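You operate a simulated robot arm through the tools that you are given. There is no shell and no other tool.

Carry out the task below with a simulated robot arm. There is one attempt and no reset: what you move stays moved.

Task
Top the oil up to max through the strainer, then plug the neck.
Fine: the tester's oil tank, from the oil jug; jug and strainer go back where they stood. Set down upright: oil jug.

The check looks at the end state, three seconds after you hand in, the way a careful person would. Anything else that was tipped, shoved, dropped, spilled or broken makes it a failure.

Robot
A 6-joint arm with a three-finger gripper, fixed in place. Base frame: the origin is on the floor under the middle of its stand, x ahead of it, y to its left, z up. Units: mm, rad, N and s.
It reaches about 1213 mm from its shoulder. Its first joint turns from -2.897 to 2.897 rad. Payload 4.89 kg.
The TCP is the grasp point between the finger pads, 30 mm short of the fingertips. In the tool frame z runs along the fingers and y along their closing line. The gripper opens to 164 mm; its body begins 125 mm behind the TCP.
Orientation is that of the tool frame in the base frame, as [roll, pitch, yaw] about the fixed x, y, z axes, in that order (R = Rz(yaw) Ry(pitch) Rx(roll)). With the fingers straight down and closing along the base's y, the tool's x points along the base's -x, its y along +y and its z along -z.

Tools
- The arm moves only by the tool arm_command. Its arguments are lists of equal length, an entry for each row: "hand": the opening in per cent of the stroke, from 0 (shut) to 100 (fully open); "offset": the shift along the tool's x, y, z in cm, a list of three; "rot": the turn, a rotation vector about the tool's x, y, z in degrees, a list of three. In form: {"hand": [hand, ...], "offset": [[x, y, z], ...], "rot": [[ax, ay, az], ...]}. A call has 1 to 20 rows; each row shifts and turns the commanded pose from where the row before left it, along the tool's axes as they then stand. Each row takes 0.2 s and may step no farther than 50 mm and 0.15 rad from the row before; otherwise, or with a gripper value out of range, the whole call is refused. A pose out of reach is approached as far as the arm can. The call stops where the force on the tool passes 40 N (or 10 N more than at its start, if that is more) or the arm is blocked; 0.2 s more then pass. The fingers move at their own pace (about 108 mm/s each) and stop on an object; they squeeze with about 28 N. The grip force told is the motor's: it shows also when the fingers shut on nothing. Time passes only in rows, and 0.2 s behind the last, so rows that do not move let the fingers close. It gives the time, the measured TCP pose, the force on the tool (base axes), the opening and the grip force at its end, in the units of the frame above (readings bear some noise), with the torque about the TCP (base axes, N m) and any sound that the robot's microphone picked up.
- Cameras (640 x 400 px; columns grow to the right, rows downward): "scene" is fixed at [50.4, 499.1, 1222.9]; the picture's right is [-0.21, -0.98, 0.00], its down [-0.43, 0.09, -0.90] and it looks along [0.88, -0.18, -0.44] (base axes); focal length 370 px, centre (320, 200). "wrist" rides on the gripper at [76, -2, -152] in the tool frame; the picture's right is [0.02, 1.00, 0.00], its down [-0.88, 0.02, -0.47] and it looks along [-0.47, 0.01, 0.88] (tool axes); focal length 247 px, centre (320, 200). There is no depth. A picture from a camera that has moved, and an enlarged one, comes with that camera's place and axes in the base frame and with its lens.
- camera(camera): a new picture of that camera. The clock stands still meanwhile.
- move_column(by): moves the trunk up (or, below 0, down) by that many mm; the arm rides with it, the base frame stays. It gives what a move gives, with no picture.
- zoom(camera, box): a new picture of the part [left, top, right, bottom] of that camera's present view, enlarged. The clock stands still meanwhile.
- close_job(): hands the job in; it is judged then, once.

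Places have to be worked out from the pictures, the camera data and where the tool is seen. Open the gripper and draw the arm clear of the work before you hand the job in, unless the task says otherwise.

The tools are called after "Emit:" as a command line: name --argument value ..., lists and objects as JSON in quotes. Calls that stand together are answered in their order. arm_command: Moves the arm, as the interface text tells. Its arguments: {"type":"object","properties":{"hand":{"type":"array","items":{"type":"number"}},"offset":{"type":"array","items":{"type":"array","items":{"type":"number"}}},"rot":{"type":"array","items":{"type":"array","items":{"type":"number"}}}},"required":["hand","offset","rot"]} The other tools are called the same way: move_column (by) moves the trunk up or down; camera (camera) takes a picture; zoom (camera, box) takes an enlarged picture of a part of a camera's view; close_job () hands the job in.

At the start:

```text
t: 0.0
ee_pos: [705.5, 173.0, 1022.7]
orientation: [3.14, 0.001, -3.142]
force: [0.2, -0.1, 0.2]
ft_torque: [0.03, 0.02, 0.01]
finger_gap: 163.8
grip_force: 0.1
trunk travel left (down, up): [-75.0, 315.0]
```

scene: 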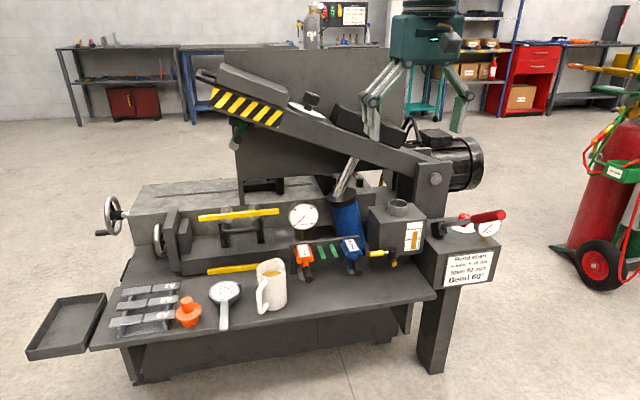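
wrist: 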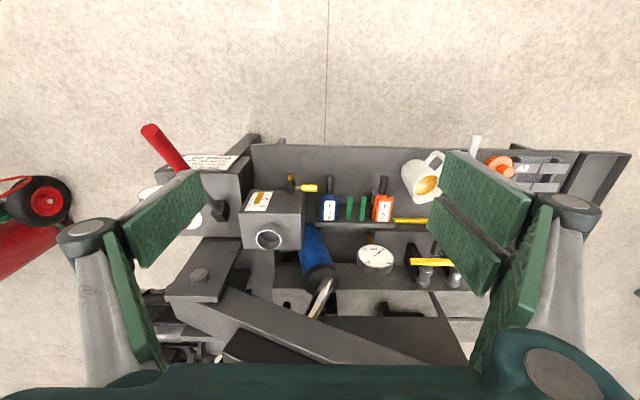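

I'll start by looking closely at the bench: the jug, strainer, plug and tank.

Emit:
zoom --camera "scene" --box '[340, 160, 520, 290]'

Emit:
zoom --camera "scene" --box '[100, 230, 300, 360]'

Emit:
zoom --camera "wrist" --box '[220, 140, 420, 270]'

Emit:
zoom --camera "wrist" --box '[380, 120, 580, 250]'

```text
3.08 times, centred on (430, 225) of scene
camera zoom: at [50.4, 499.1, 1222.9], right [-0.21, -0.98, 0.0], down [-0.43, 0.09, -0.9], along [0.88, -0.18, -0.44], focal length 1139 px, centre (-18, 123)
```

zoom: 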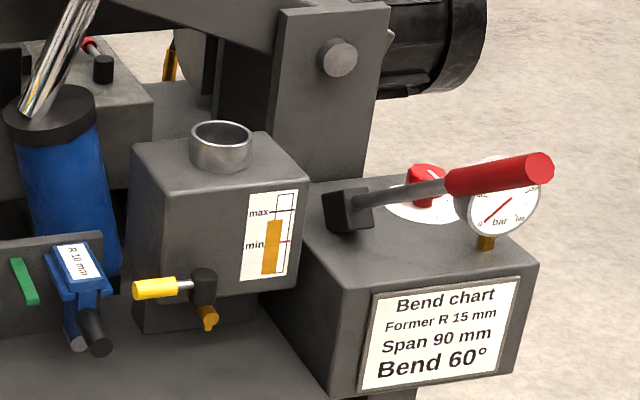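

```text
3.08 times, centred on (200, 295) of scene
camera zoom: at [50.4, 499.1, 1222.9], right [-0.21, -0.98, 0.0], down [-0.43, 0.09, -0.9], along [0.88, -0.18, -0.44], focal length 1139 px, centre (689, -92)
```

zoom: 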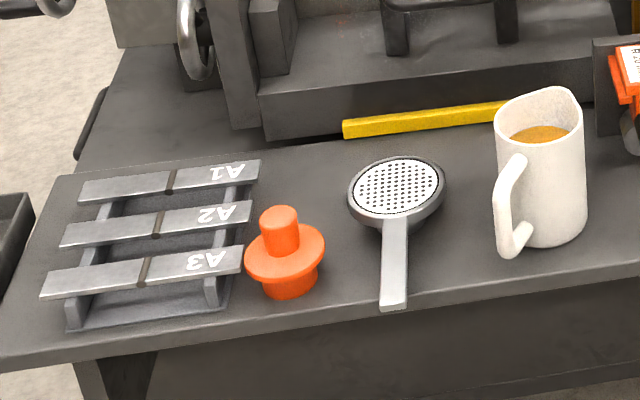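

```text
3.08 times, centred on (320, 205) of wrist
camera zoom: at [628.5, 173.0, 1175.4], right [-0.02, 1.0, 0.0], down [0.88, 0.02, 0.47], along [0.47, 0.01, -0.88], focal length 760 px, centre (320, 185)
```

zoom: 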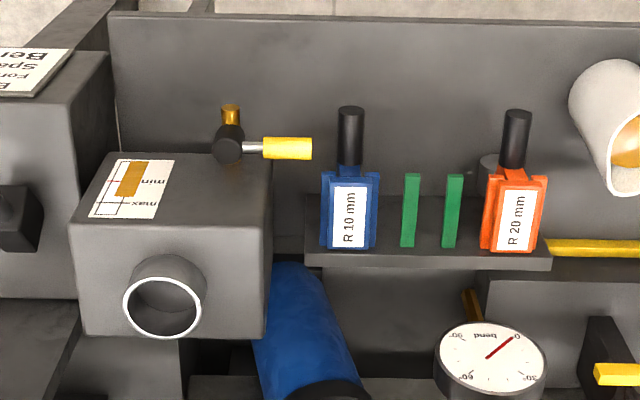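

```text
3.08 times, centred on (480, 185) of wrist
camera zoom: at [628.5, 173.0, 1175.4], right [-0.02, 1.0, 0.0], down [0.88, 0.02, 0.47], along [0.47, 0.01, -0.88], focal length 760 px, centre (-172, 246)
```

zoom: 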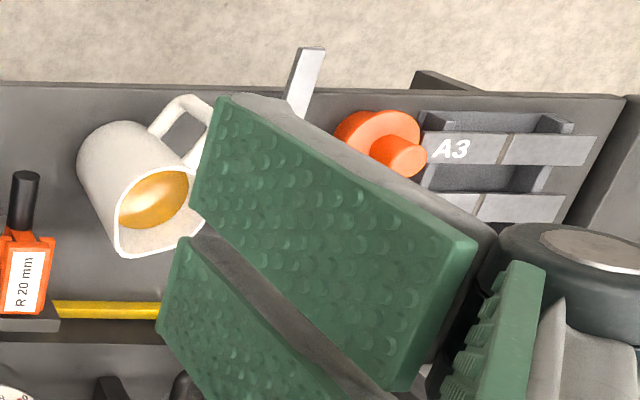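

The rough triangulation puts the neck rim near (966, 70, 730) and the jug rim near (894, 459, 604). Next I check the gripper shape and take closer views of the jug and the gauge.

Emit:
zoom --camera "scene" --box '[320, 0, 500, 160]'

Emit:
zoom --camera "scene" --box '[240, 240, 310, 330]'

Emit:
zoom --camera "scene" --box '[390, 205, 450, 260]'

Emit:
zoom --camera "scene" --box '[170, 260, 260, 340]'

```text
2.50 times, centred on (410, 80) of scene
camera zoom: at [50.4, 499.1, 1222.9], right [-0.21, -0.98, 0.0], down [-0.43, 0.09, -0.9], along [0.88, -0.18, -0.44], focal length 926 px, centre (95, 500)
```

zoom: 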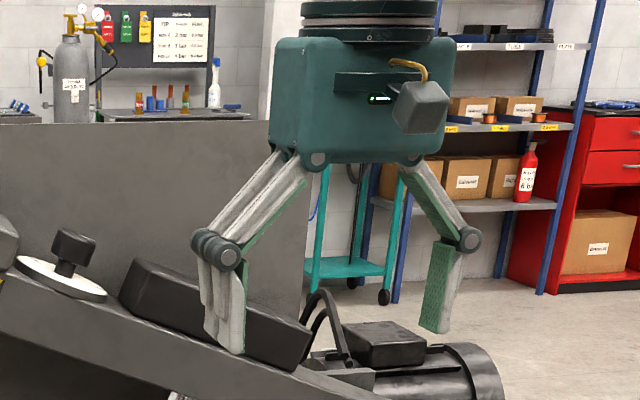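

```text
4.44 times, centred on (275, 285) of scene
camera zoom: at [50.4, 499.1, 1222.9], right [-0.21, -0.98, 0.0], down [-0.43, 0.09, -0.9], along [0.88, -0.18, -0.44], focal length 1646 px, centre (520, -178)
```

zoom: 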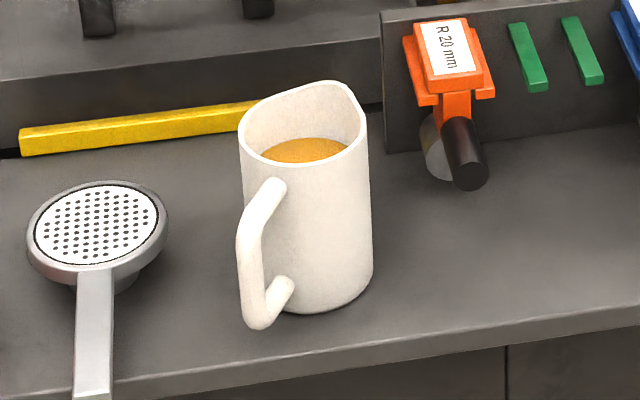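

```text
7.27 times, centred on (420, 232) of scene
camera zoom: at [50.4, 499.1, 1222.9], right [-0.21, -0.98, 0.0], down [-0.43, 0.09, -0.9], along [0.88, -0.18, -0.44], focal length 2693 px, centre (-407, -36)
```

zoom: 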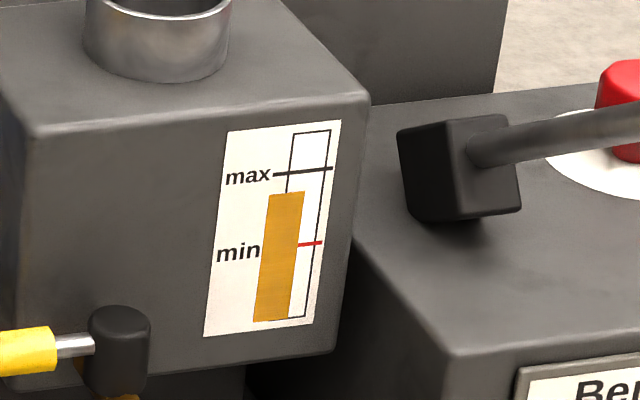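

```text
5.00 times, centred on (215, 300) of scene
camera zoom: at [50.4, 499.1, 1222.9], right [-0.21, -0.98, 0.0], down [-0.43, 0.09, -0.9], along [0.88, -0.18, -0.44], focal length 1851 px, centre (845, -300)
```

zoom: 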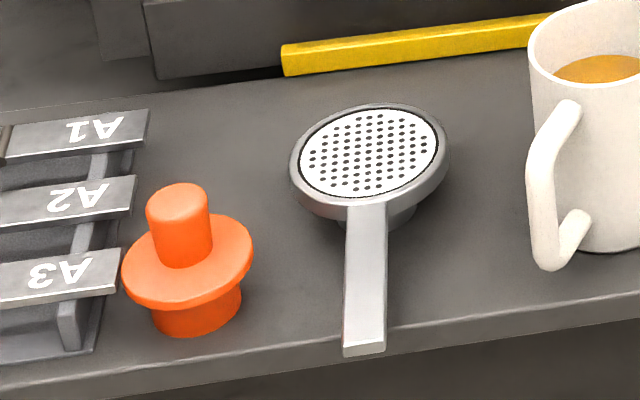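

The strainer is a perforated disk on a spigot with a handle pointing at me, and the gauge level sits about 70% of the way from min to max. I move the hand left (+y) in free air, in front of the bench, to look straight at the strainer, jug and plug with the wrist camera.

Emit:
arm_command --hand '[100, 100, 100, 100, 100, 100, 100, 100, 100, 100]' --offset '[[0, 3.5, 0], [0, 3.5, 0], [0, 3.5, 0], [0, 3.5, 0], [0, 3.5, 0], [0, 3.5, 0], [0, 3.5, 0], [0, 3.5, 0], [0, 3.5, 0], [0, 3.5, 0]]' --rot '[[0, 0, 0], [0, 0, 0], [0, 0, 0], [0, 0, 0], [0, 0, 0], [0, 0, 0], [0, 0, 0], [0, 0, 0], [0, 0, 0], [0, 0, 0]]'

```text
t: 2.2
ee_pos: [704.3, 521.6, 1023.2]
orientation: [-3.141, -0.001, 3.141]
force: [0.6, -1.7, 1.5]
ft_torque: [0.27, -0.02, -0.02]
finger_gap: 163.7
grip_force: 0.1
trunk travel left (down, up): [-75.0, 315.0]
```

The hand is at (704, 522, 1023), so I take a wrist picture from there.

Emit:
camera --camera "wrist"

Emit:
camera --camera "scene"

```text
taken
camera wrist: at [627.6, 521.2, 1176.4], right [-0.02, 1.0, 0.0], down [0.88, 0.02, 0.47], along [0.47, 0.01, -0.88], focal length 247 px, centre (320, 200)
```

wrist: 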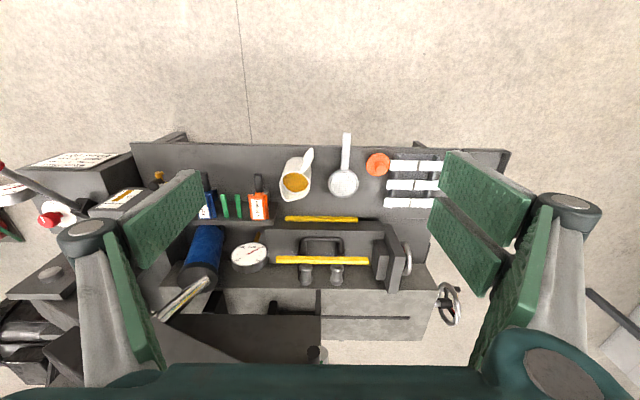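

```text
taken
```

scene: 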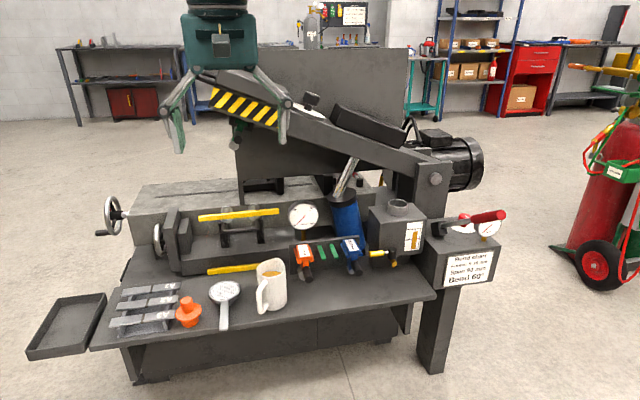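

All three items now sit in one unobstructed wrist view. I zoom in to measure them.

Emit:
zoom --camera "wrist" --box '[260, 120, 410, 214]'

Emit:
zoom --camera "wrist" --box '[275, 140, 335, 210]'

Emit:
zoom --camera "scene" --box '[150, 0, 320, 170]'

```text
4.26 times, centred on (335, 167) of wrist
camera zoom: at [627.6, 521.2, 1176.4], right [-0.02, 1.0, 0.0], down [0.88, 0.02, 0.47], along [0.47, 0.01, -0.88], focal length 1051 px, centre (256, 340)
```

zoom: 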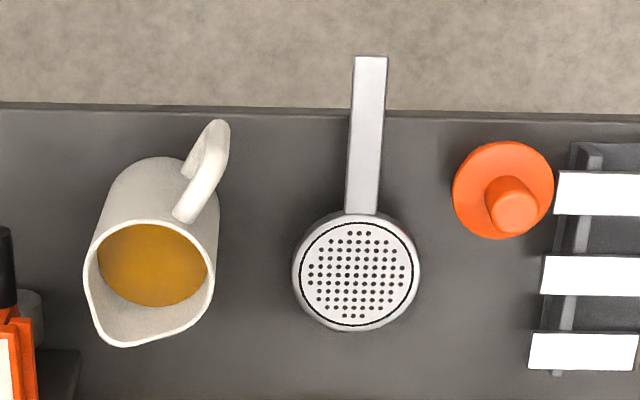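

```text
5.71 times, centred on (305, 175) of wrist
camera zoom: at [627.6, 521.2, 1176.4], right [-0.02, 1.0, 0.0], down [0.88, 0.02, 0.47], along [0.47, 0.01, -0.88], focal length 1411 px, centre (406, 343)
```

zoom: 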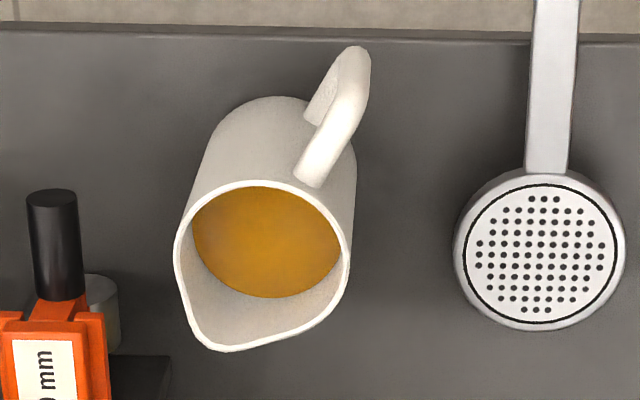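

```text
2.35 times, centred on (235, 85) of scene
camera zoom: at [50.4, 499.1, 1222.9], right [-0.21, -0.98, 0.0], down [-0.43, 0.09, -0.9], along [0.88, -0.18, -0.44], focal length 871 px, centre (520, 471)
```

zoom: 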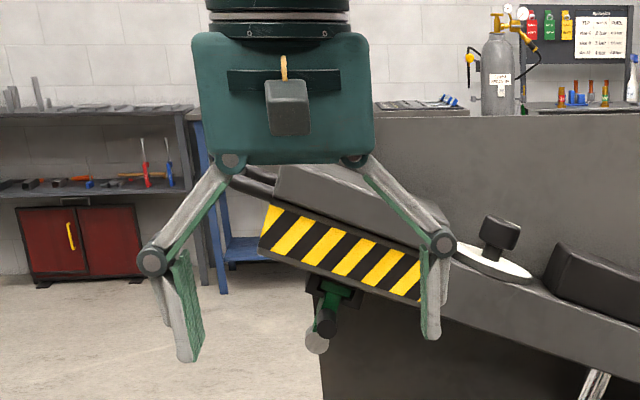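

By triangulation the strainer disk top is at (918, 594, 532) with its handle along -x to x≈776. The plug flange is at (863, 688, 521), the jug rim at (895, 462, 602) and the bench top at z≈487. I go above the strainer handle with the hand partly closed and stop short to check.

Emit:
arm_command --hand '[35, 35, 35, 35, 35, 35, 35, 35, 35, 35, 35, 35]' --offset '[[-3.2, 1.81, 0], [-3.2, 1.81, 0], [-3.2, 1.81, 0], [-3.2, 1.81, 0], [0, 0, 4.7], [0, 0, 4.7], [0, 0, 4.7], [0, 0, 4.7], [0, 0, 4.7], [0, 0, 4.7], [0, 0, 4.7], [0, 0, 4.7]]' --rot '[[0, 0, 0], [0, 0, 0], [0, 0, 0], [0, 0, 0], [0, 0, 0], [0, 0, 0], [0, 0, 0], [0, 0, 0], [0, 0, 0], [0, 0, 0], [0, 0, 0], [0, 0, 0]]'

```text
t: 4.8
ee_pos: [833.4, 594.4, 648.0]
orientation: [-3.141, 0.002, 3.141]
force: [-1.5, -1.2, 1.1]
ft_torque: [0.13, -0.18, 0.02]
finger_gap: 57.4
grip_force: 0.0
trunk travel left (down, up): [-75.0, 315.0]
```

I'm now about 120 mm above the handle, so I check the alignment from both cameras.

Emit:
camera --camera "wrist"

Emit:
zoom --camera "scene" --box '[130, 180, 310, 340]'

```text
taken
camera wrist: at [756.2, 594.9, 800.6], right [-0.02, 1.0, 0.0], down [0.88, 0.02, 0.47], along [0.47, 0.01, -0.88], focal length 247 px, centre (320, 200)
```

wrist: 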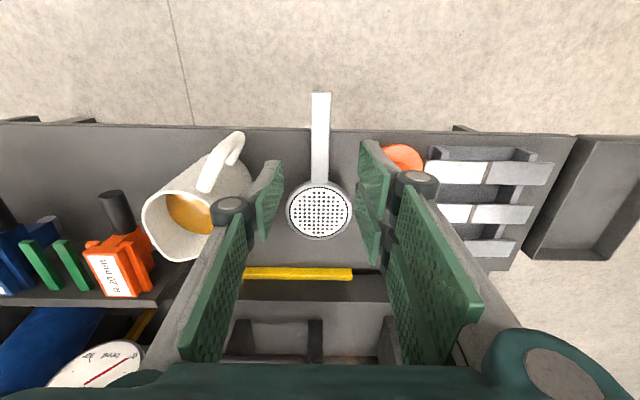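

```text
2.50 times, centred on (220, 260) of scene
camera zoom: at [50.4, 499.1, 1222.9], right [-0.21, -0.98, 0.0], down [-0.43, 0.09, -0.9], along [0.88, -0.18, -0.44], focal length 926 px, centre (570, 50)
```

zoom: 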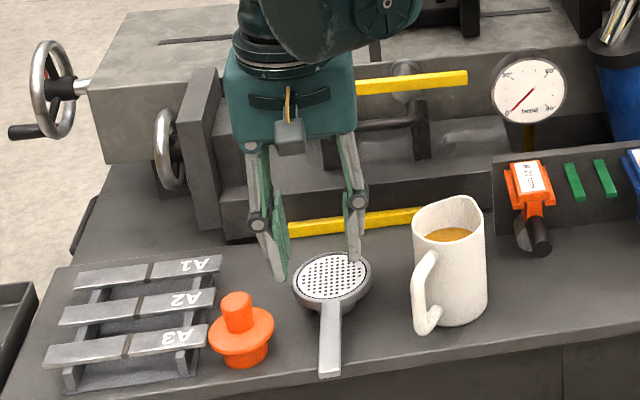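

The hand lines up over the handle. I zoom on the wrist view to see how far the finger pads reach along x relative to the disk.

Emit:
zoom --camera "wrist" --box '[220, 80, 440, 280]'

```text
2.00 times, centred on (330, 180) of wrist
camera zoom: at [756.2, 594.9, 800.6], right [-0.02, 1.0, 0.0], down [0.88, 0.02, 0.47], along [0.47, 0.01, -0.88], focal length 494 px, centre (300, 240)
```

zoom: 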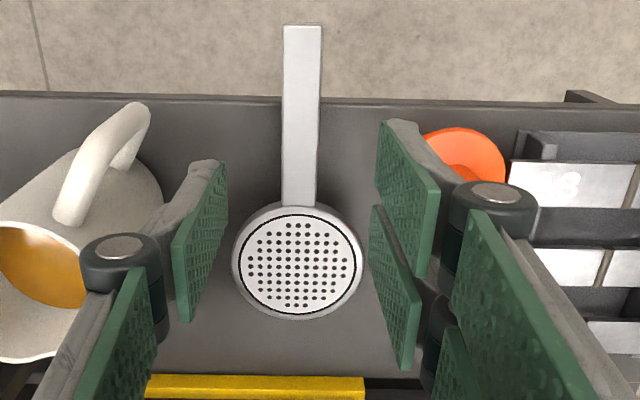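

The pads span about ±30 mm along the handle, so a grip centred at x≈826 clears the disk edge. I go down to TCP z≈531.

Emit:
arm_command --hand '[35, 35, 35, 35, 35]' --offset '[[0.7, 0.15, 2.5], [0, 0, 2.5], [0, 0, 2.5], [0, 0, 2.2], [0, 0, 2.0]]' --rot '[[0, 0, 0], [0, 0, 0], [0, 0, 0], [0, 0, 0], [0, 0, 0]]'

Emit:
camera --camera "wrist"

Emit:
zoom --camera "scene" --box '[150, 220, 300, 350]'

```text
t: 6.0
ee_pos: [825.7, 598.2, 531.3]
orientation: [-3.141, 0.001, 3.141]
force: [0.0, -0.1, 1.1]
ft_torque: [0.02, -0.08, -0.02]
finger_gap: 57.4
grip_force: 0.1
trunk travel left (down, up): [-75.0, 315.0]
```

```text
taken
camera wrist: at [749.2, 598.0, 683.3], right [-0.02, 1.0, 0.0], down [0.88, 0.02, 0.47], along [0.47, 0.01, -0.88], focal length 247 px, centre (320, 200)
```

wrist: 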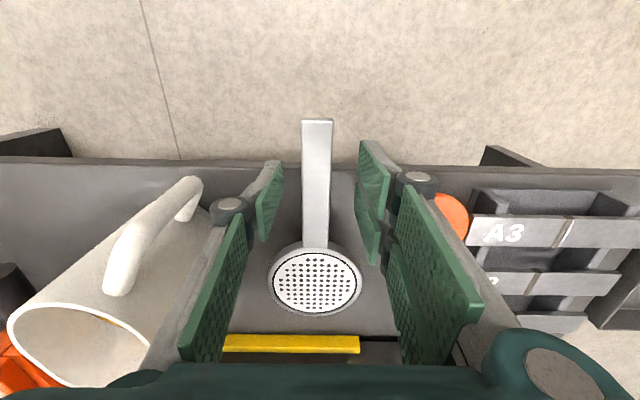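

```text
3.08 times, centred on (225, 285) of scene
camera zoom: at [50.4, 499.1, 1222.9], right [-0.21, -0.98, 0.0], down [-0.43, 0.09, -0.9], along [0.88, -0.18, -0.44], focal length 1139 px, centre (612, -62)
```

zoom: 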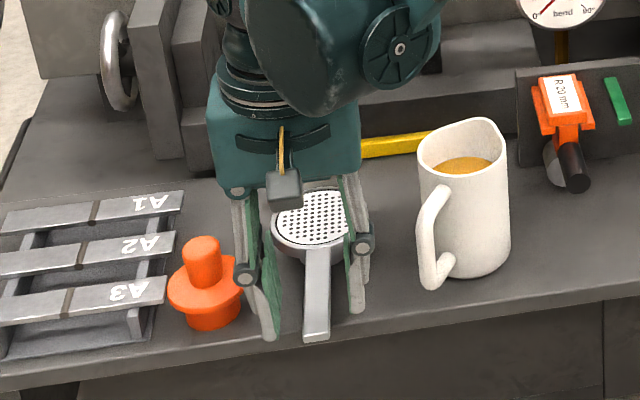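

The handle sits about 3 mm to the -y side of centre, within tolerance. I shift a little and close on it.

Emit:
arm_command --hand '[35, 0, 0, 0, 0]' --offset '[[0, -0.3, 0], [0, 0, 0], [0, 0, 0], [0, 0, 0], [0, 0, 0]]' --rot '[[0, 0, 0], [0, 0, 0], [0, 0, 0], [0, 0, 0], [0, 0, 0]]'

Emit:
camera --camera "wrist"

Emit:
zoom --camera "scene" --box '[150, 220, 300, 350]'

```text
t: 7.2
ee_pos: [826.2, 595.0, 530.7]
orientation: [-3.141, -0.001, 3.141]
force: [-1.0, 0.0, 0.5]
ft_torque: [0.0, 0.07, -0.03]
finger_gap: 21.0
grip_force: 27.7
trunk travel left (down, up): [-75.0, 315.0]
```

```text
taken
camera wrist: at [749.3, 594.7, 683.1], right [-0.02, 1.0, 0.0], down [0.88, 0.02, 0.47], along [0.47, 0.01, -0.88], focal length 247 px, centre (320, 200)
```

wrist: 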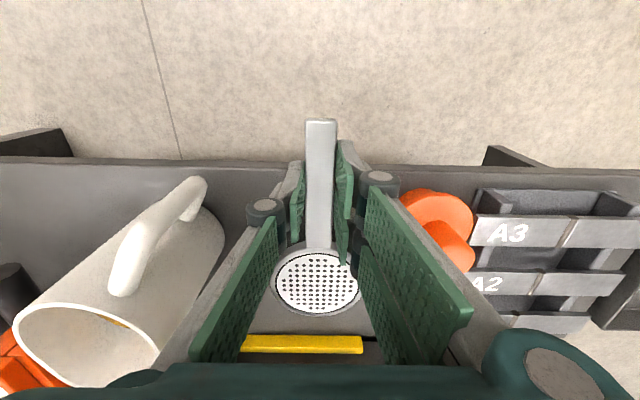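

```text
3.08 times, centred on (225, 285) of scene
camera zoom: at [50.4, 499.1, 1222.9], right [-0.21, -0.98, 0.0], down [-0.43, 0.09, -0.9], along [0.88, -0.18, -0.44], focal length 1139 px, centre (612, -62)
```

zoom: 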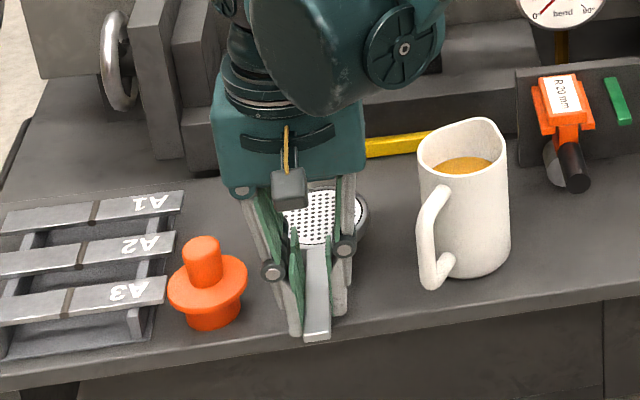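

I have a firm grip: gap 21 mm, 27.7 N. The strainer's home is TCP (826.2, 595.0, 530.7) with yaw unchanged; I lift a little and check that it hangs level.

Emit:
arm_command --hand '[0, 0, 0, 0, 0, 0]' --offset '[[0, 0, -0.5], [0, 0, -1.0], [0, 0, -1.5], [0, 0, -2.5], [0, 0, -3.0], [0, 0, 0]]' --rot '[[0, 0, 0], [0, 0, 0], [0, 0, 0], [0, 0, 0], [0, 0, 0], [0, 0, 0]]'

Emit:
camera --camera "wrist"

Emit:
zoom --camera "scene" --box '[150, 180, 330, 330]'

```text
t: 8.6
ee_pos: [827.0, 593.4, 615.3]
orientation: [-3.141, 0.0, 3.141]
force: [0.1, 0.3, -1.7]
ft_torque: [-0.03, 0.13, -0.04]
finger_gap: 20.8
grip_force: 28.2
trunk travel left (down, up): [-75.0, 315.0]
```

```text
taken
camera wrist: at [750.0, 594.3, 767.9], right [-0.02, 1.0, 0.0], down [0.88, 0.02, 0.47], along [0.47, 0.01, -0.88], focal length 247 px, centre (320, 200)
```

wrist: 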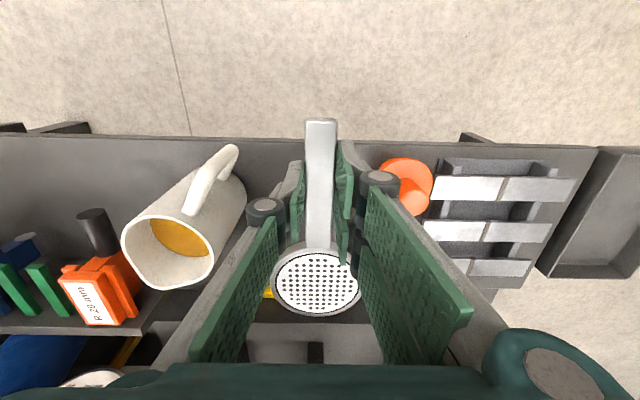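

```text
2.67 times, centred on (240, 255) of scene
camera zoom: at [50.4, 499.1, 1222.9], right [-0.21, -0.98, 0.0], down [-0.43, 0.09, -0.9], along [0.88, -0.18, -0.44], focal length 987 px, centre (533, 53)
```

zoom: 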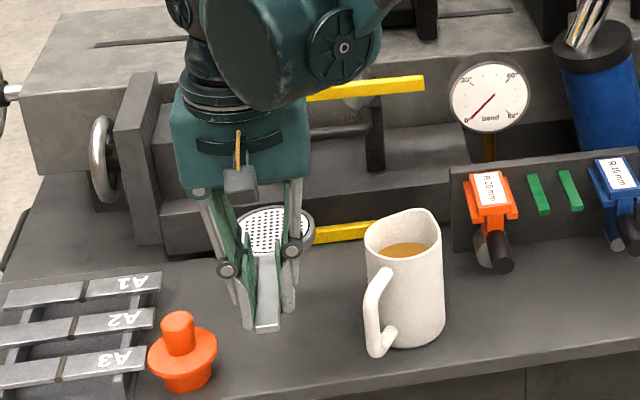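

The strainer hangs level and hasn't slipped. I raise it, back off from the machine, and carry it toward the tank, stopping where the wrist camera can see the neck.

Emit:
arm_command --hand '[0, 0, 0, 0, 0, 0, 0, 0, 0, 0, 0, 0, 0, 0, 0, 0, 0, 0]' --offset '[[0, 0, -4], [0, 0, -4], [0, 0, -4], [1.5, 0, -4], [1.5, 0, -4], [1.5, 0, -4], [1.5, 0, -2.5], [0, -2.5, 0], [0, -3.5, 0], [0, -3.5, 0], [0, -3.5, 0], [0, -3.5, 0], [0, -3.5, 0], [0, -3.5, 0], [0, -3.5, 0], [0, -3.5, 0], [0, -1.0, 0], [0, 0, 0]]' --rot '[[0, 0, 0], [0, 0, 0], [0, 0, 0], [0, 0, 0], [0, 0, 0], [0, 0, 0], [0, 0, 0], [0, 0, 0], [0, 0, 0], [0, 0, 0], [0, 0, 0], [0, 0, 0], [0, 0, 0], [0, 0, 0], [0, 0, 0], [0, 0, 0], [0, 0, 0], [0, 0, 0]]'

Emit:
camera --camera "wrist"

Emit:
camera --camera "scene"

```text
t: 12.4
ee_pos: [767.2, 278.6, 878.3]
orientation: [-3.141, 0.0, 3.14]
force: [-0.2, -0.2, -2.1]
ft_torque: [-0.01, 0.1, 0.01]
finger_gap: 21.3
grip_force: 28.1
trunk travel left (down, up): [-75.0, 315.0]
```

```text
taken
camera wrist: at [689.9, 278.1, 1032.0], right [-0.02, 1.0, 0.0], down [0.88, 0.02, 0.47], along [0.47, 0.01, -0.88], focal length 247 px, centre (320, 200)
```

wrist: 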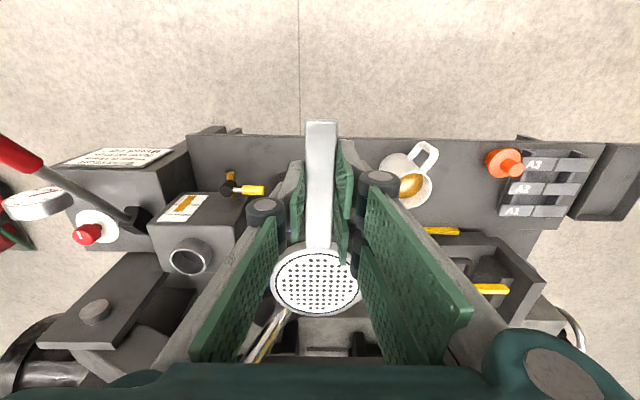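

```text
taken
```

scene: 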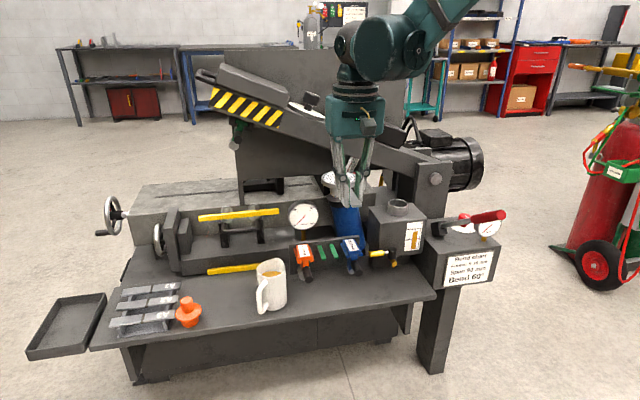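

The neck, gauge and lever are all in the wrist view now. I zoom in to measure the neck more precisely.

Emit:
zoom --camera "wrist" --box '[140, 180, 260, 290]'

Emit:
zoom --camera "scene" --box '[360, 180, 440, 260]'

Emit:
zoom --camera "wrist" --box '[0, 120, 160, 330]'

```text
3.64 times, centred on (200, 235) of wrist
camera zoom: at [689.9, 278.1, 1032.0], right [-0.02, 1.0, 0.0], down [0.88, 0.02, 0.47], along [0.47, 0.01, -0.88], focal length 898 px, centre (756, 73)
```

zoom: 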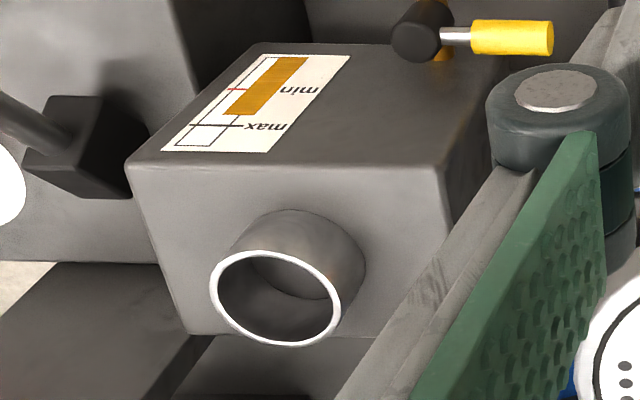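

```text
5.00 times, centred on (400, 220) of scene
camera zoom: at [50.4, 499.1, 1222.9], right [-0.21, -0.98, 0.0], down [-0.43, 0.09, -0.9], along [0.88, -0.18, -0.44], focal length 1851 px, centre (-80, 100)
```

zoom: 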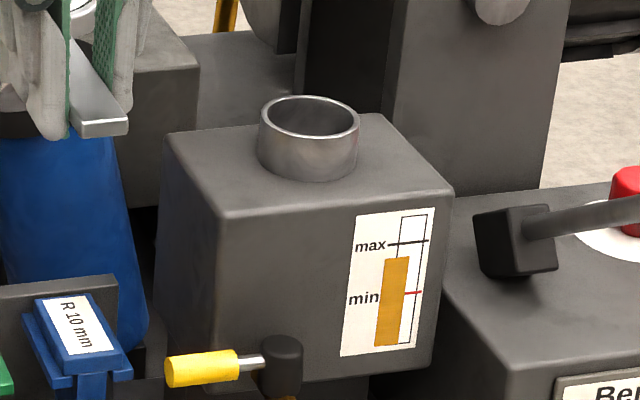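

```text
1.90 times, centred on (80, 225) of wrist
camera zoom: at [689.9, 278.1, 1032.0], right [-0.02, 1.0, 0.0], down [0.88, 0.02, 0.47], along [0.47, 0.01, -0.88], focal length 470 px, centre (777, 152)
```

zoom: 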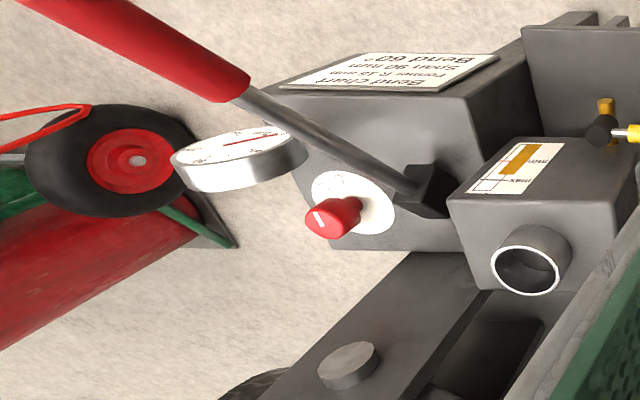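

Refining across the views gives the neck rim at about (969, 68, 725) and the disk centre about 93 mm ahead of the TCP. I turn the hand 45° so the strainer handle ends up clear of the pour, then move above the neck with plenty of height.

Emit:
arm_command --hand '[0, 0, 0, 0, 0, 0, 0, 0, 0, 0, 0, 0, 0, 0, 0, 0, 0]' --offset '[[0, 0, 0], [0, 0, 0], [0, 0, 0], [0, 0, 0], [0, 0, 0], [0, 0, 0], [1.105, -3.227, 0], [1.105, -3.227, 0], [1.105, -3.227, 0], [1.105, -3.227, 0], [1.105, -3.227, 0], [1.105, -3.227, 0], [1.105, -3.227, 0], [1.105, -3.227, 0], [1.105, -3.227, 0], [0, 0, 2.5], [0, 0, 0]]' --rot '[[0, 0, -7.5], [0, 0, -7.5], [0, 0, -7.5], [0, 0, -7.5], [0, 0, -7.5], [0, 0, -7.5], [0, 0, 0], [0, 0, 0], [0, 0, 0], [0, 0, 0], [0, 0, 0], [0, 0, 0], [0, 0, 0], [0, 0, 0], [0, 0, 0], [0, 0, 0], [0, 0, 0]]'

Emit:
camera --camera "wrist"

Emit:
camera --camera "scene"

```text
t: 16.0
ee_pos: [901.5, 3.0, 853.5]
orientation: [-3.141, 0.001, -2.357]
force: [-0.5, 0.9, -0.8]
ft_torque: [-0.08, 0.07, 0.0]
finger_gap: 20.7
grip_force: 28.2
trunk travel left (down, up): [-75.0, 315.0]
```

```text
taken
camera wrist: at [847.8, -50.6, 1007.9], right [-0.72, 0.69, 0.0], down [0.61, 0.64, 0.47], along [0.33, 0.34, -0.88], focal length 247 px, centre (320, 200)
```

wrist: 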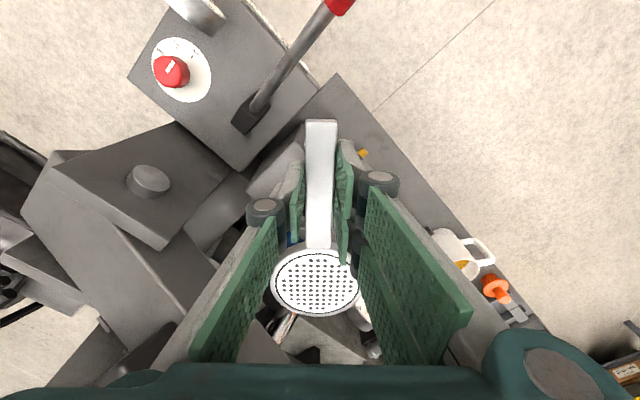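

```text
taken
```

scene: 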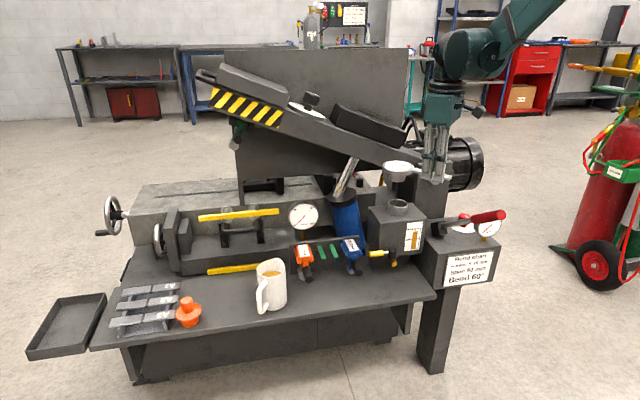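

The strainer is hovering over the neck. I zoom in from the scene camera to check it against the neck.

Emit:
zoom --camera "scene" --box '[360, 140, 450, 230]'

Emit:
zoom --camera "wrist" --box '[240, 110, 400, 350]'

```text
4.44 times, centred on (405, 185) of scene
camera zoom: at [50.4, 499.1, 1222.9], right [-0.21, -0.98, 0.0], down [-0.43, 0.09, -0.9], along [0.88, -0.18, -0.44], focal length 1646 px, centre (-58, 267)
```

zoom: 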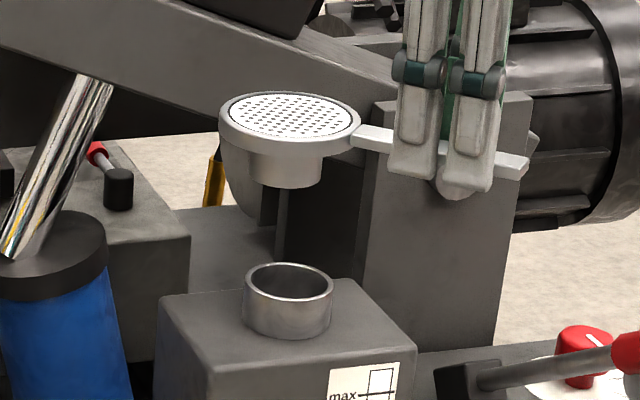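

```text
1.67 times, centred on (320, 230) of wrist
camera zoom: at [847.8, -50.6, 1007.9], right [-0.72, 0.69, 0.0], down [0.61, 0.64, 0.47], along [0.33, 0.34, -0.88], focal length 412 px, centre (320, 150)
```

zoom: 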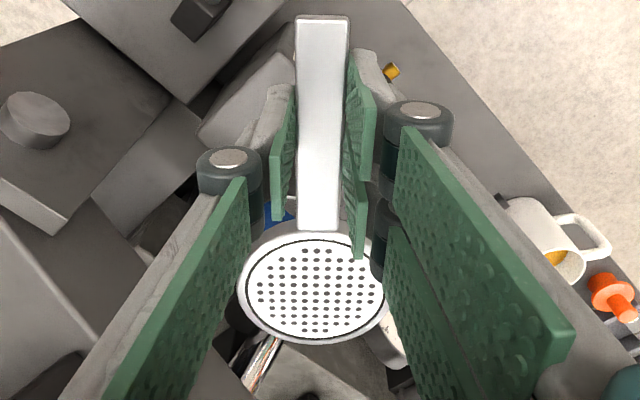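

From the scene view the strainer sits about 7–8 mm too far to the +y side of the neck. I correct that and lower to just above the rim before checking again.

Emit:
arm_command --hand '[0, 0, 0, 0, 0]' --offset '[[0.71, -0.21, 0], [0, 0, 2.2], [0, 0, 2.2], [0, 0, 1.9], [0, 0, 0]]' --rot '[[0, 0, 0], [0, 0, 0], [0, 0, 0], [0, 0, 0], [0, 0, 0]]'

Emit:
zoom --camera "scene" --box '[370, 160, 440, 230]'

Emit:
zoom --camera "wrist" --box '[240, 110, 400, 350]'

```text
t: 17.2
ee_pos: [897.0, -2.7, 790.6]
orientation: [3.141, 0.0, -2.356]
force: [-0.7, -0.3, -1.6]
ft_torque: [-0.07, 0.07, 0.04]
finger_gap: 21.3
grip_force: 28.2
trunk travel left (down, up): [-75.0, 315.0]
```

```text
5.71 times, centred on (405, 195) of scene
camera zoom: at [50.4, 499.1, 1222.9], right [-0.21, -0.98, 0.0], down [-0.43, 0.09, -0.9], along [0.88, -0.18, -0.44], focal length 2116 px, centre (-166, 229)
```

zoom: 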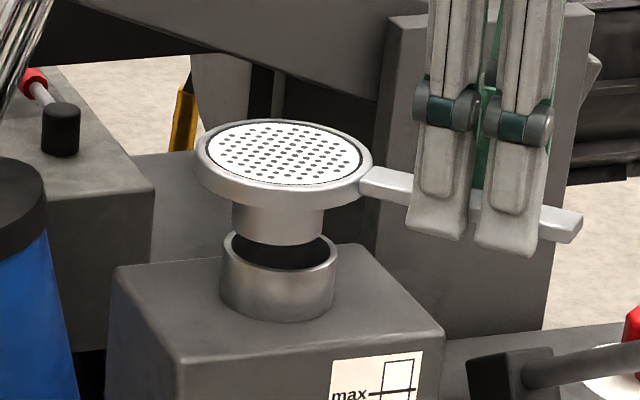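

```text
1.67 times, centred on (320, 230) of wrist
camera zoom: at [844.1, -56.6, 943.6], right [-0.72, 0.69, 0.0], down [0.61, 0.64, 0.47], along [0.33, 0.34, -0.88], focal length 412 px, centre (320, 150)
```

zoom: 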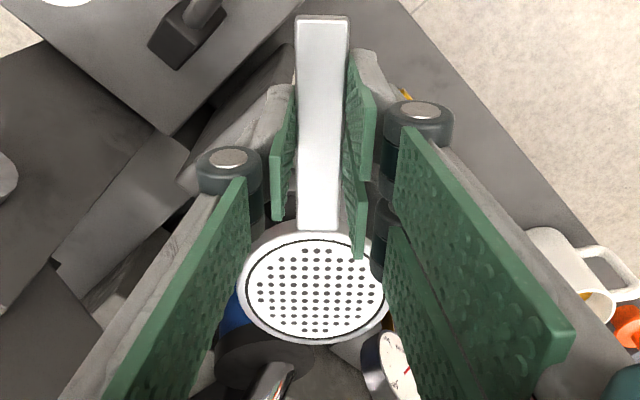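

The spigot is about 2 mm to the +y side of the neck centre, with its bottom some 12–18 mm above the rim. I nudge it over and lower 10 mm.

Emit:
arm_command --hand '[0, 0, 0, 0]' --offset '[[0.16, -0.16, 0], [0, 0, 0.5], [0, 0, 0.5], [0, 0, 0]]' --rot '[[0, 0, 0], [0, 0, 0], [0, 0, 0], [0, 0, 0]]'

Emit:
zoom --camera "scene" --box '[375, 175, 425, 225]'

```text
t: 18.2
ee_pos: [897.6, -5.7, 781.4]
orientation: [-3.141, -0.001, -2.357]
force: [0.0, 0.0, -1.5]
ft_torque: [-0.09, 0.07, 0.01]
finger_gap: 21.2
grip_force: 27.7
trunk travel left (down, up): [-75.0, 315.0]
```

```text
8.00 times, centred on (400, 200) of scene
camera zoom: at [50.4, 499.1, 1222.9], right [-0.21, -0.98, 0.0], down [-0.43, 0.09, -0.9], along [0.88, -0.18, -0.44], focal length 2962 px, centre (-320, 200)
```

zoom: 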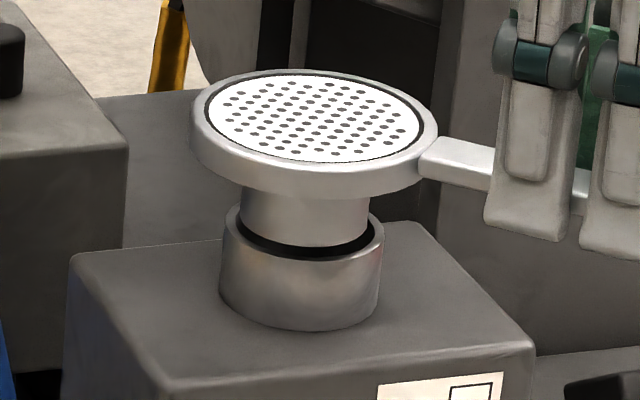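

The spigot now looks centred left to right over the neck. I lower in small steps and watch the force for contact.

Emit:
arm_command --hand '[0, 0, 0, 0]' --offset '[[0, 0, 0.3], [0, 0, 0.2], [0, 0, 0.2], [0, 0, 0]]' --rot '[[0, 0, 0], [0, 0, 0], [0, 0, 0], [0, 0, 0]]'

Emit:
zoom --camera "scene" --box '[375, 175, 425, 225]'

```text
t: 19.2
ee_pos: [899.5, -6.6, 772.7]
orientation: [-3.14, -0.001, -2.356]
force: [0.1, 0.2, -0.7]
ft_torque: [-0.1, 0.09, 0.0]
finger_gap: 21.0
grip_force: 28.0
trunk travel left (down, up): [-75.0, 315.0]
```

```text
8.00 times, centred on (400, 200) of scene
camera zoom: at [50.4, 499.1, 1222.9], right [-0.21, -0.98, 0.0], down [-0.43, 0.09, -0.9], along [0.88, -0.18, -0.44], focal length 2962 px, centre (-320, 200)
```

zoom: 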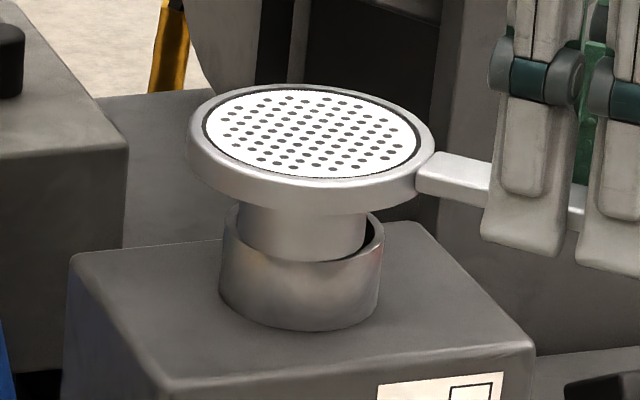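

Emit:
zoom --camera "scene" --box '[386, 194, 412, 218]'

Emit:
camera --camera "wrist"

```text
16.00 times, centred on (399, 206) of scene
camera zoom: at [50.4, 499.1, 1222.9], right [-0.21, -0.98, 0.0], down [-0.43, 0.09, -0.9], along [0.88, -0.18, -0.44], focal length 5924 px, centre (-944, 104)
```

zoom: 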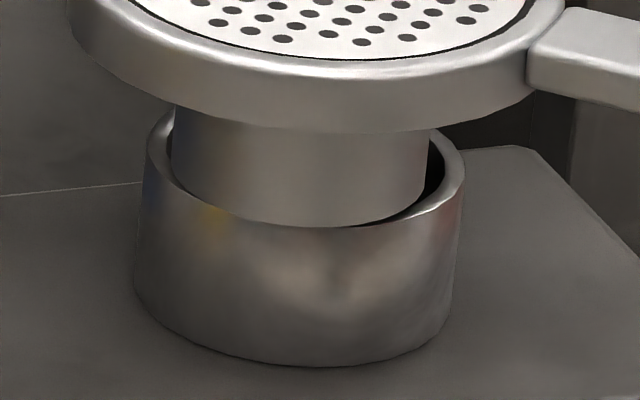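

```text
taken
camera wrist: at [844.9, -59.2, 927.5], right [-0.72, 0.69, 0.0], down [0.61, 0.64, 0.47], along [0.33, 0.34, -0.88], focal length 247 px, centre (320, 200)
```

wrist: 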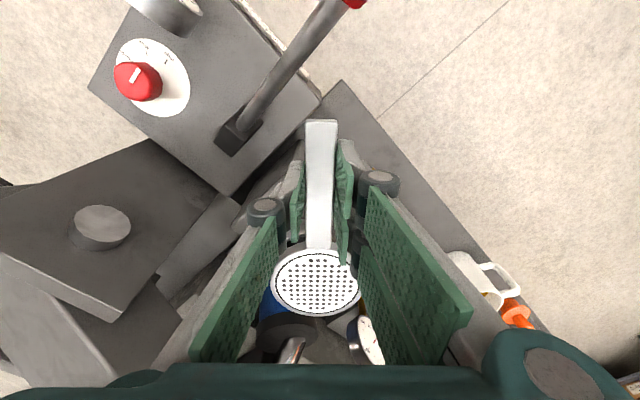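

The spigot bottom is right at rim height and sits a few mm toward the camera side. I shift it about 3 mm in +x and lower 2 mm.

Emit:
arm_command --hand '[0, 0, 0]' --offset '[[-0.21, -0.21, 0], [0, 0, 0.2], [0, 0, 0]]' --rot '[[0, 0, 0], [0, 0, 0], [0, 0, 0]]'

Emit:
zoom --camera "scene" --box '[386, 194, 412, 218]'

```text
t: 20.0
ee_pos: [901.3, -5.9, 770.3]
orientation: [3.141, 0.0, -2.357]
force: [-0.1, 0.8, -0.8]
ft_torque: [-0.11, 0.11, 0.0]
finger_gap: 21.1
grip_force: 28.2
trunk travel left (down, up): [-75.0, 315.0]
```

```text
16.00 times, centred on (399, 206) of scene
camera zoom: at [50.4, 499.1, 1222.9], right [-0.21, -0.98, 0.0], down [-0.43, 0.09, -0.9], along [0.88, -0.18, -0.44], focal length 5924 px, centre (-944, 104)
```

zoom: 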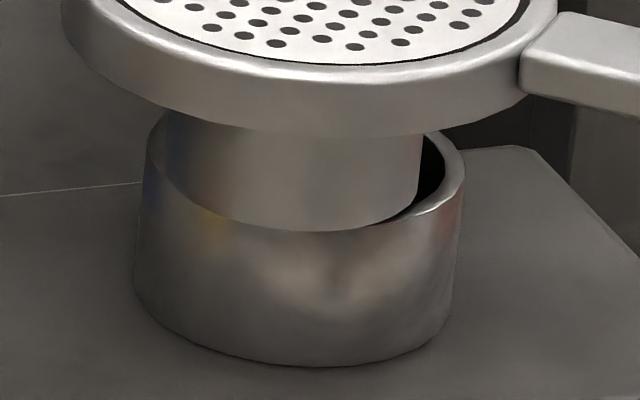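

The spigot bottom is still just above the rim, and the neck is farther and lower than I judged. I raise 4 mm, shift about 6 mm in +x and 4 mm in -y, and look again.

Emit:
arm_command --hand '[0, 0, 0, 0]' --offset '[[0, 0, -0.4], [-0.09, -0.36, 0], [-0.09, -0.36, 0], [0, 0, 0]]' --rot '[[0, 0, 0], [0, 0, 0], [0, 0, 0], [0, 0, 0]]'

Emit:
zoom --camera "scene" --box '[386, 194, 412, 218]'

```text
t: 21.0
ee_pos: [908.5, -8.9, 776.3]
orientation: [-3.14, 0.0, -2.357]
force: [0.4, 0.1, -0.9]
ft_torque: [-0.04, 0.08, 0.0]
finger_gap: 21.2
grip_force: 28.2
trunk travel left (down, up): [-75.0, 315.0]
```

```text
16.00 times, centred on (399, 206) of scene
camera zoom: at [50.4, 499.1, 1222.9], right [-0.21, -0.98, 0.0], down [-0.43, 0.09, -0.9], along [0.88, -0.18, -0.44], focal length 5924 px, centre (-944, 104)
```

zoom: 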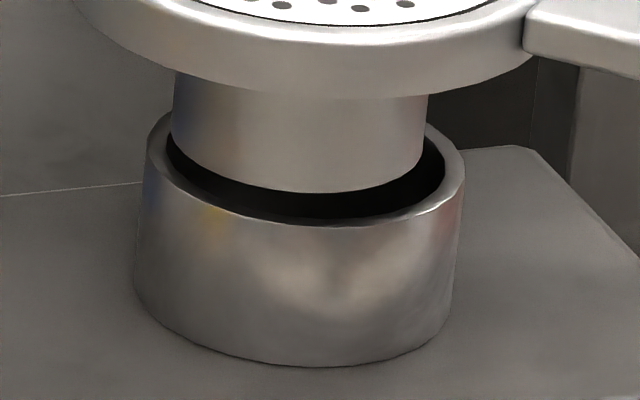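

That's much closer. I shift another 1 mm in -y and lower 4 mm.

Emit:
arm_command --hand '[0, 0, 0]' --offset '[[0.08, -0.06, 0.2], [0, 0, 0.2], [0, 0, 0]]' --rot '[[0, 0, 0], [0, 0, 0], [0, 0, 0]]'

Emit:
zoom --camera "scene" --box '[386, 194, 412, 218]'

```text
t: 21.8
ee_pos: [906.6, -10.2, 772.9]
orientation: [-3.141, 0.0, -2.356]
force: [0.5, 0.5, -0.5]
ft_torque: [-0.11, 0.07, -0.01]
finger_gap: 21.0
grip_force: 28.1
trunk travel left (down, up): [-75.0, 315.0]
```

```text
16.00 times, centred on (399, 206) of scene
camera zoom: at [50.4, 499.1, 1222.9], right [-0.21, -0.98, 0.0], down [-0.43, 0.09, -0.9], along [0.88, -0.18, -0.44], focal length 5924 px, centre (-944, 104)
```

zoom: 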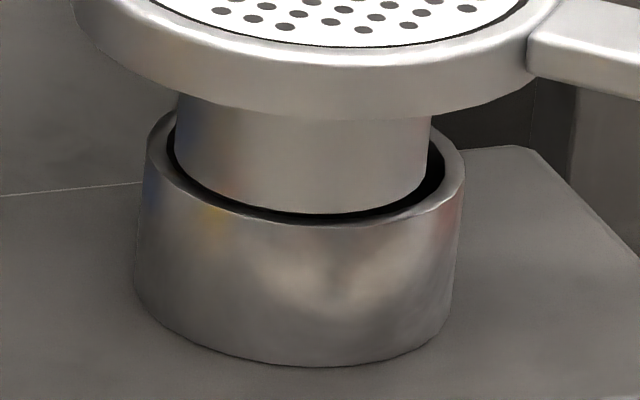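

Now the gap looks even all around the spigot. I lower 3 mm more and check whether it goes inside the neck.

Emit:
arm_command --hand '[0, 0, 0]' --offset '[[0, 0, 0.15], [0, 0, 0.15], [0, 0, 0]]' --rot '[[0, 0, 0], [0, 0, 0], [0, 0, 0]]'

Emit:
zoom --camera "scene" --box '[386, 194, 412, 218]'

```text
t: 22.6
ee_pos: [907.5, -10.4, 769.4]
orientation: [-3.14, -0.001, -2.356]
force: [4.2, 1.3, 8.1]
ft_torque: [0.67, -0.62, -0.23]
finger_gap: 21.2
grip_force: 28.3
trunk travel left (down, up): [-75.0, 315.0]
```

```text
16.00 times, centred on (399, 206) of scene
camera zoom: at [50.4, 499.1, 1222.9], right [-0.21, -0.98, 0.0], down [-0.43, 0.09, -0.9], along [0.88, -0.18, -0.44], focal length 5924 px, centre (-944, 104)
```

zoom: 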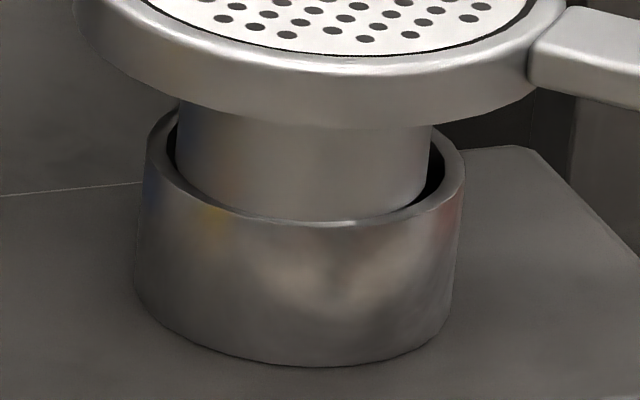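

Contact: about 9 N up and 4 N toward +x, so the front edge of the spigot caught the front of the rim. I lift 2 mm, shift +3 mm x and -1 mm y, and lower again.

Emit:
arm_command --hand '[0, 0, 0, 0, 0]' --offset '[[0, 0, -0.25], [-0.14, -0.28, 0], [0, 0, 0.2], [0, 0, 0.2], [0, 0, 0]]' --rot '[[0, 0, 0], [0, 0, 0], [0, 0, 0], [0, 0, 0], [0, 0, 0]]'

Emit:
zoom --camera "scene" --box '[386, 194, 412, 218]'

```text
t: 23.8
ee_pos: [910.3, -11.5, 766.9]
orientation: [-3.141, 0.0, -2.355]
force: [0.7, -0.1, -0.8]
ft_torque: [-0.06, 0.09, 0.0]
finger_gap: 21.0
grip_force: 27.5
trunk travel left (down, up): [-75.0, 315.0]
```

```text
16.00 times, centred on (399, 206) of scene
camera zoom: at [50.4, 499.1, 1222.9], right [-0.21, -0.98, 0.0], down [-0.43, 0.09, -0.9], along [0.88, -0.18, -0.44], focal length 5924 px, centre (-944, 104)
```

zoom: 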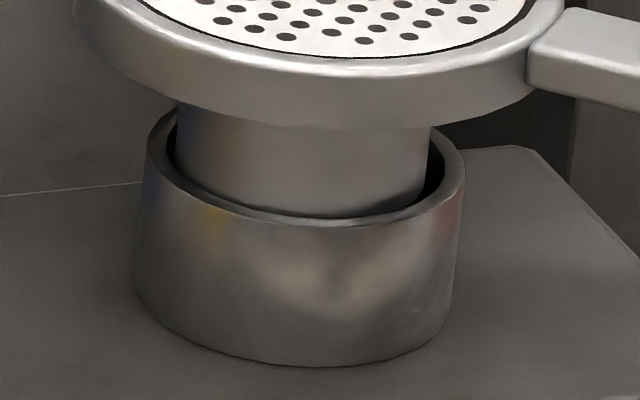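

Free now, and the spigot is inside the neck. I keep lowering, watching the force.

Emit:
arm_command --hand '[0, 0, 0, 0, 0]' --offset '[[0, 0, 0.3], [0, 0, 0.3], [0, 0, 0.3], [0, 0, 0.3], [0, 0, 0]]' --rot '[[0, 0, 0], [0, 0, 0], [0, 0, 0], [0, 0, 0], [0, 0, 0]]'

Emit:
zoom --camera "scene" --box '[375, 180, 425, 225]'

```text
t: 25.0
ee_pos: [909.6, -12.0, 755.3]
orientation: [3.142, 0.0, -2.357]
force: [0.6, 0.4, -1.6]
ft_torque: [-0.1, 0.07, -0.01]
finger_gap: 21.2
grip_force: 28.6
trunk travel left (down, up): [-75.0, 315.0]
```

```text
8.89 times, centred on (400, 202) of scene
camera zoom: at [50.4, 499.1, 1222.9], right [-0.21, -0.98, 0.0], down [-0.43, 0.09, -0.9], along [0.88, -0.18, -0.44], focal length 3291 px, centre (-391, 178)
```

zoom: 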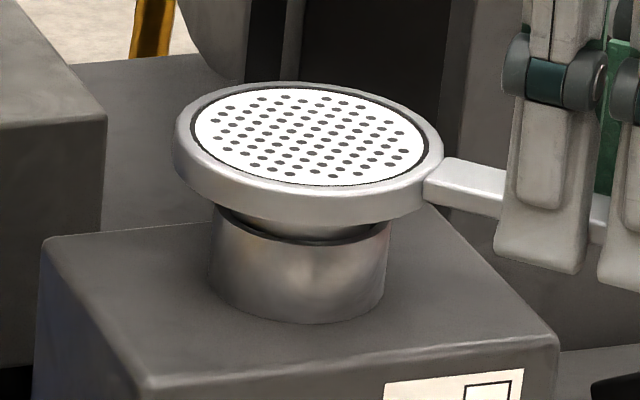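

The spigot is sliding in cleanly, with the disk now about 8 mm above the rim. I lower the rest in 2 mm steps until it touches.

Emit:
arm_command --hand '[0, 0, 0, 0]' --offset '[[0, 0, 0.2], [0, 0, 0.2], [0, 0, 0.15], [0, 0, 0]]' --rot '[[0, 0, 0], [0, 0, 0], [0, 0, 0], [0, 0, 0]]'

Emit:
zoom --camera "scene" --box '[375, 180, 425, 225]'

```text
t: 26.0
ee_pos: [910.3, -12.6, 750.2]
orientation: [-3.141, -0.001, -2.355]
force: [0.5, -0.8, -0.9]
ft_torque: [-0.08, 0.09, 0.01]
finger_gap: 21.2
grip_force: 28.0
trunk travel left (down, up): [-75.0, 315.0]
```

```text
8.89 times, centred on (400, 202) of scene
camera zoom: at [50.4, 499.1, 1222.9], right [-0.21, -0.98, 0.0], down [-0.43, 0.09, -0.9], along [0.88, -0.18, -0.44], focal length 3291 px, centre (-391, 178)
```

zoom: 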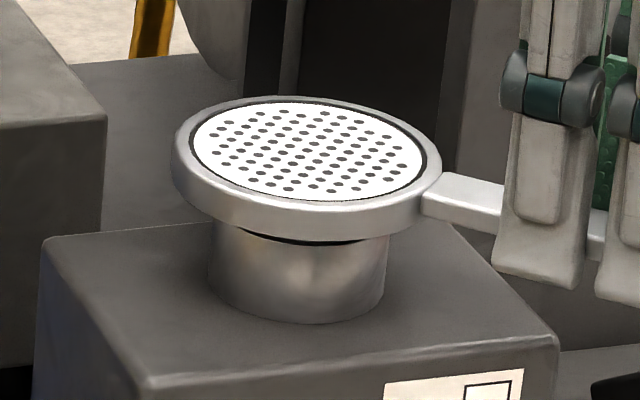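

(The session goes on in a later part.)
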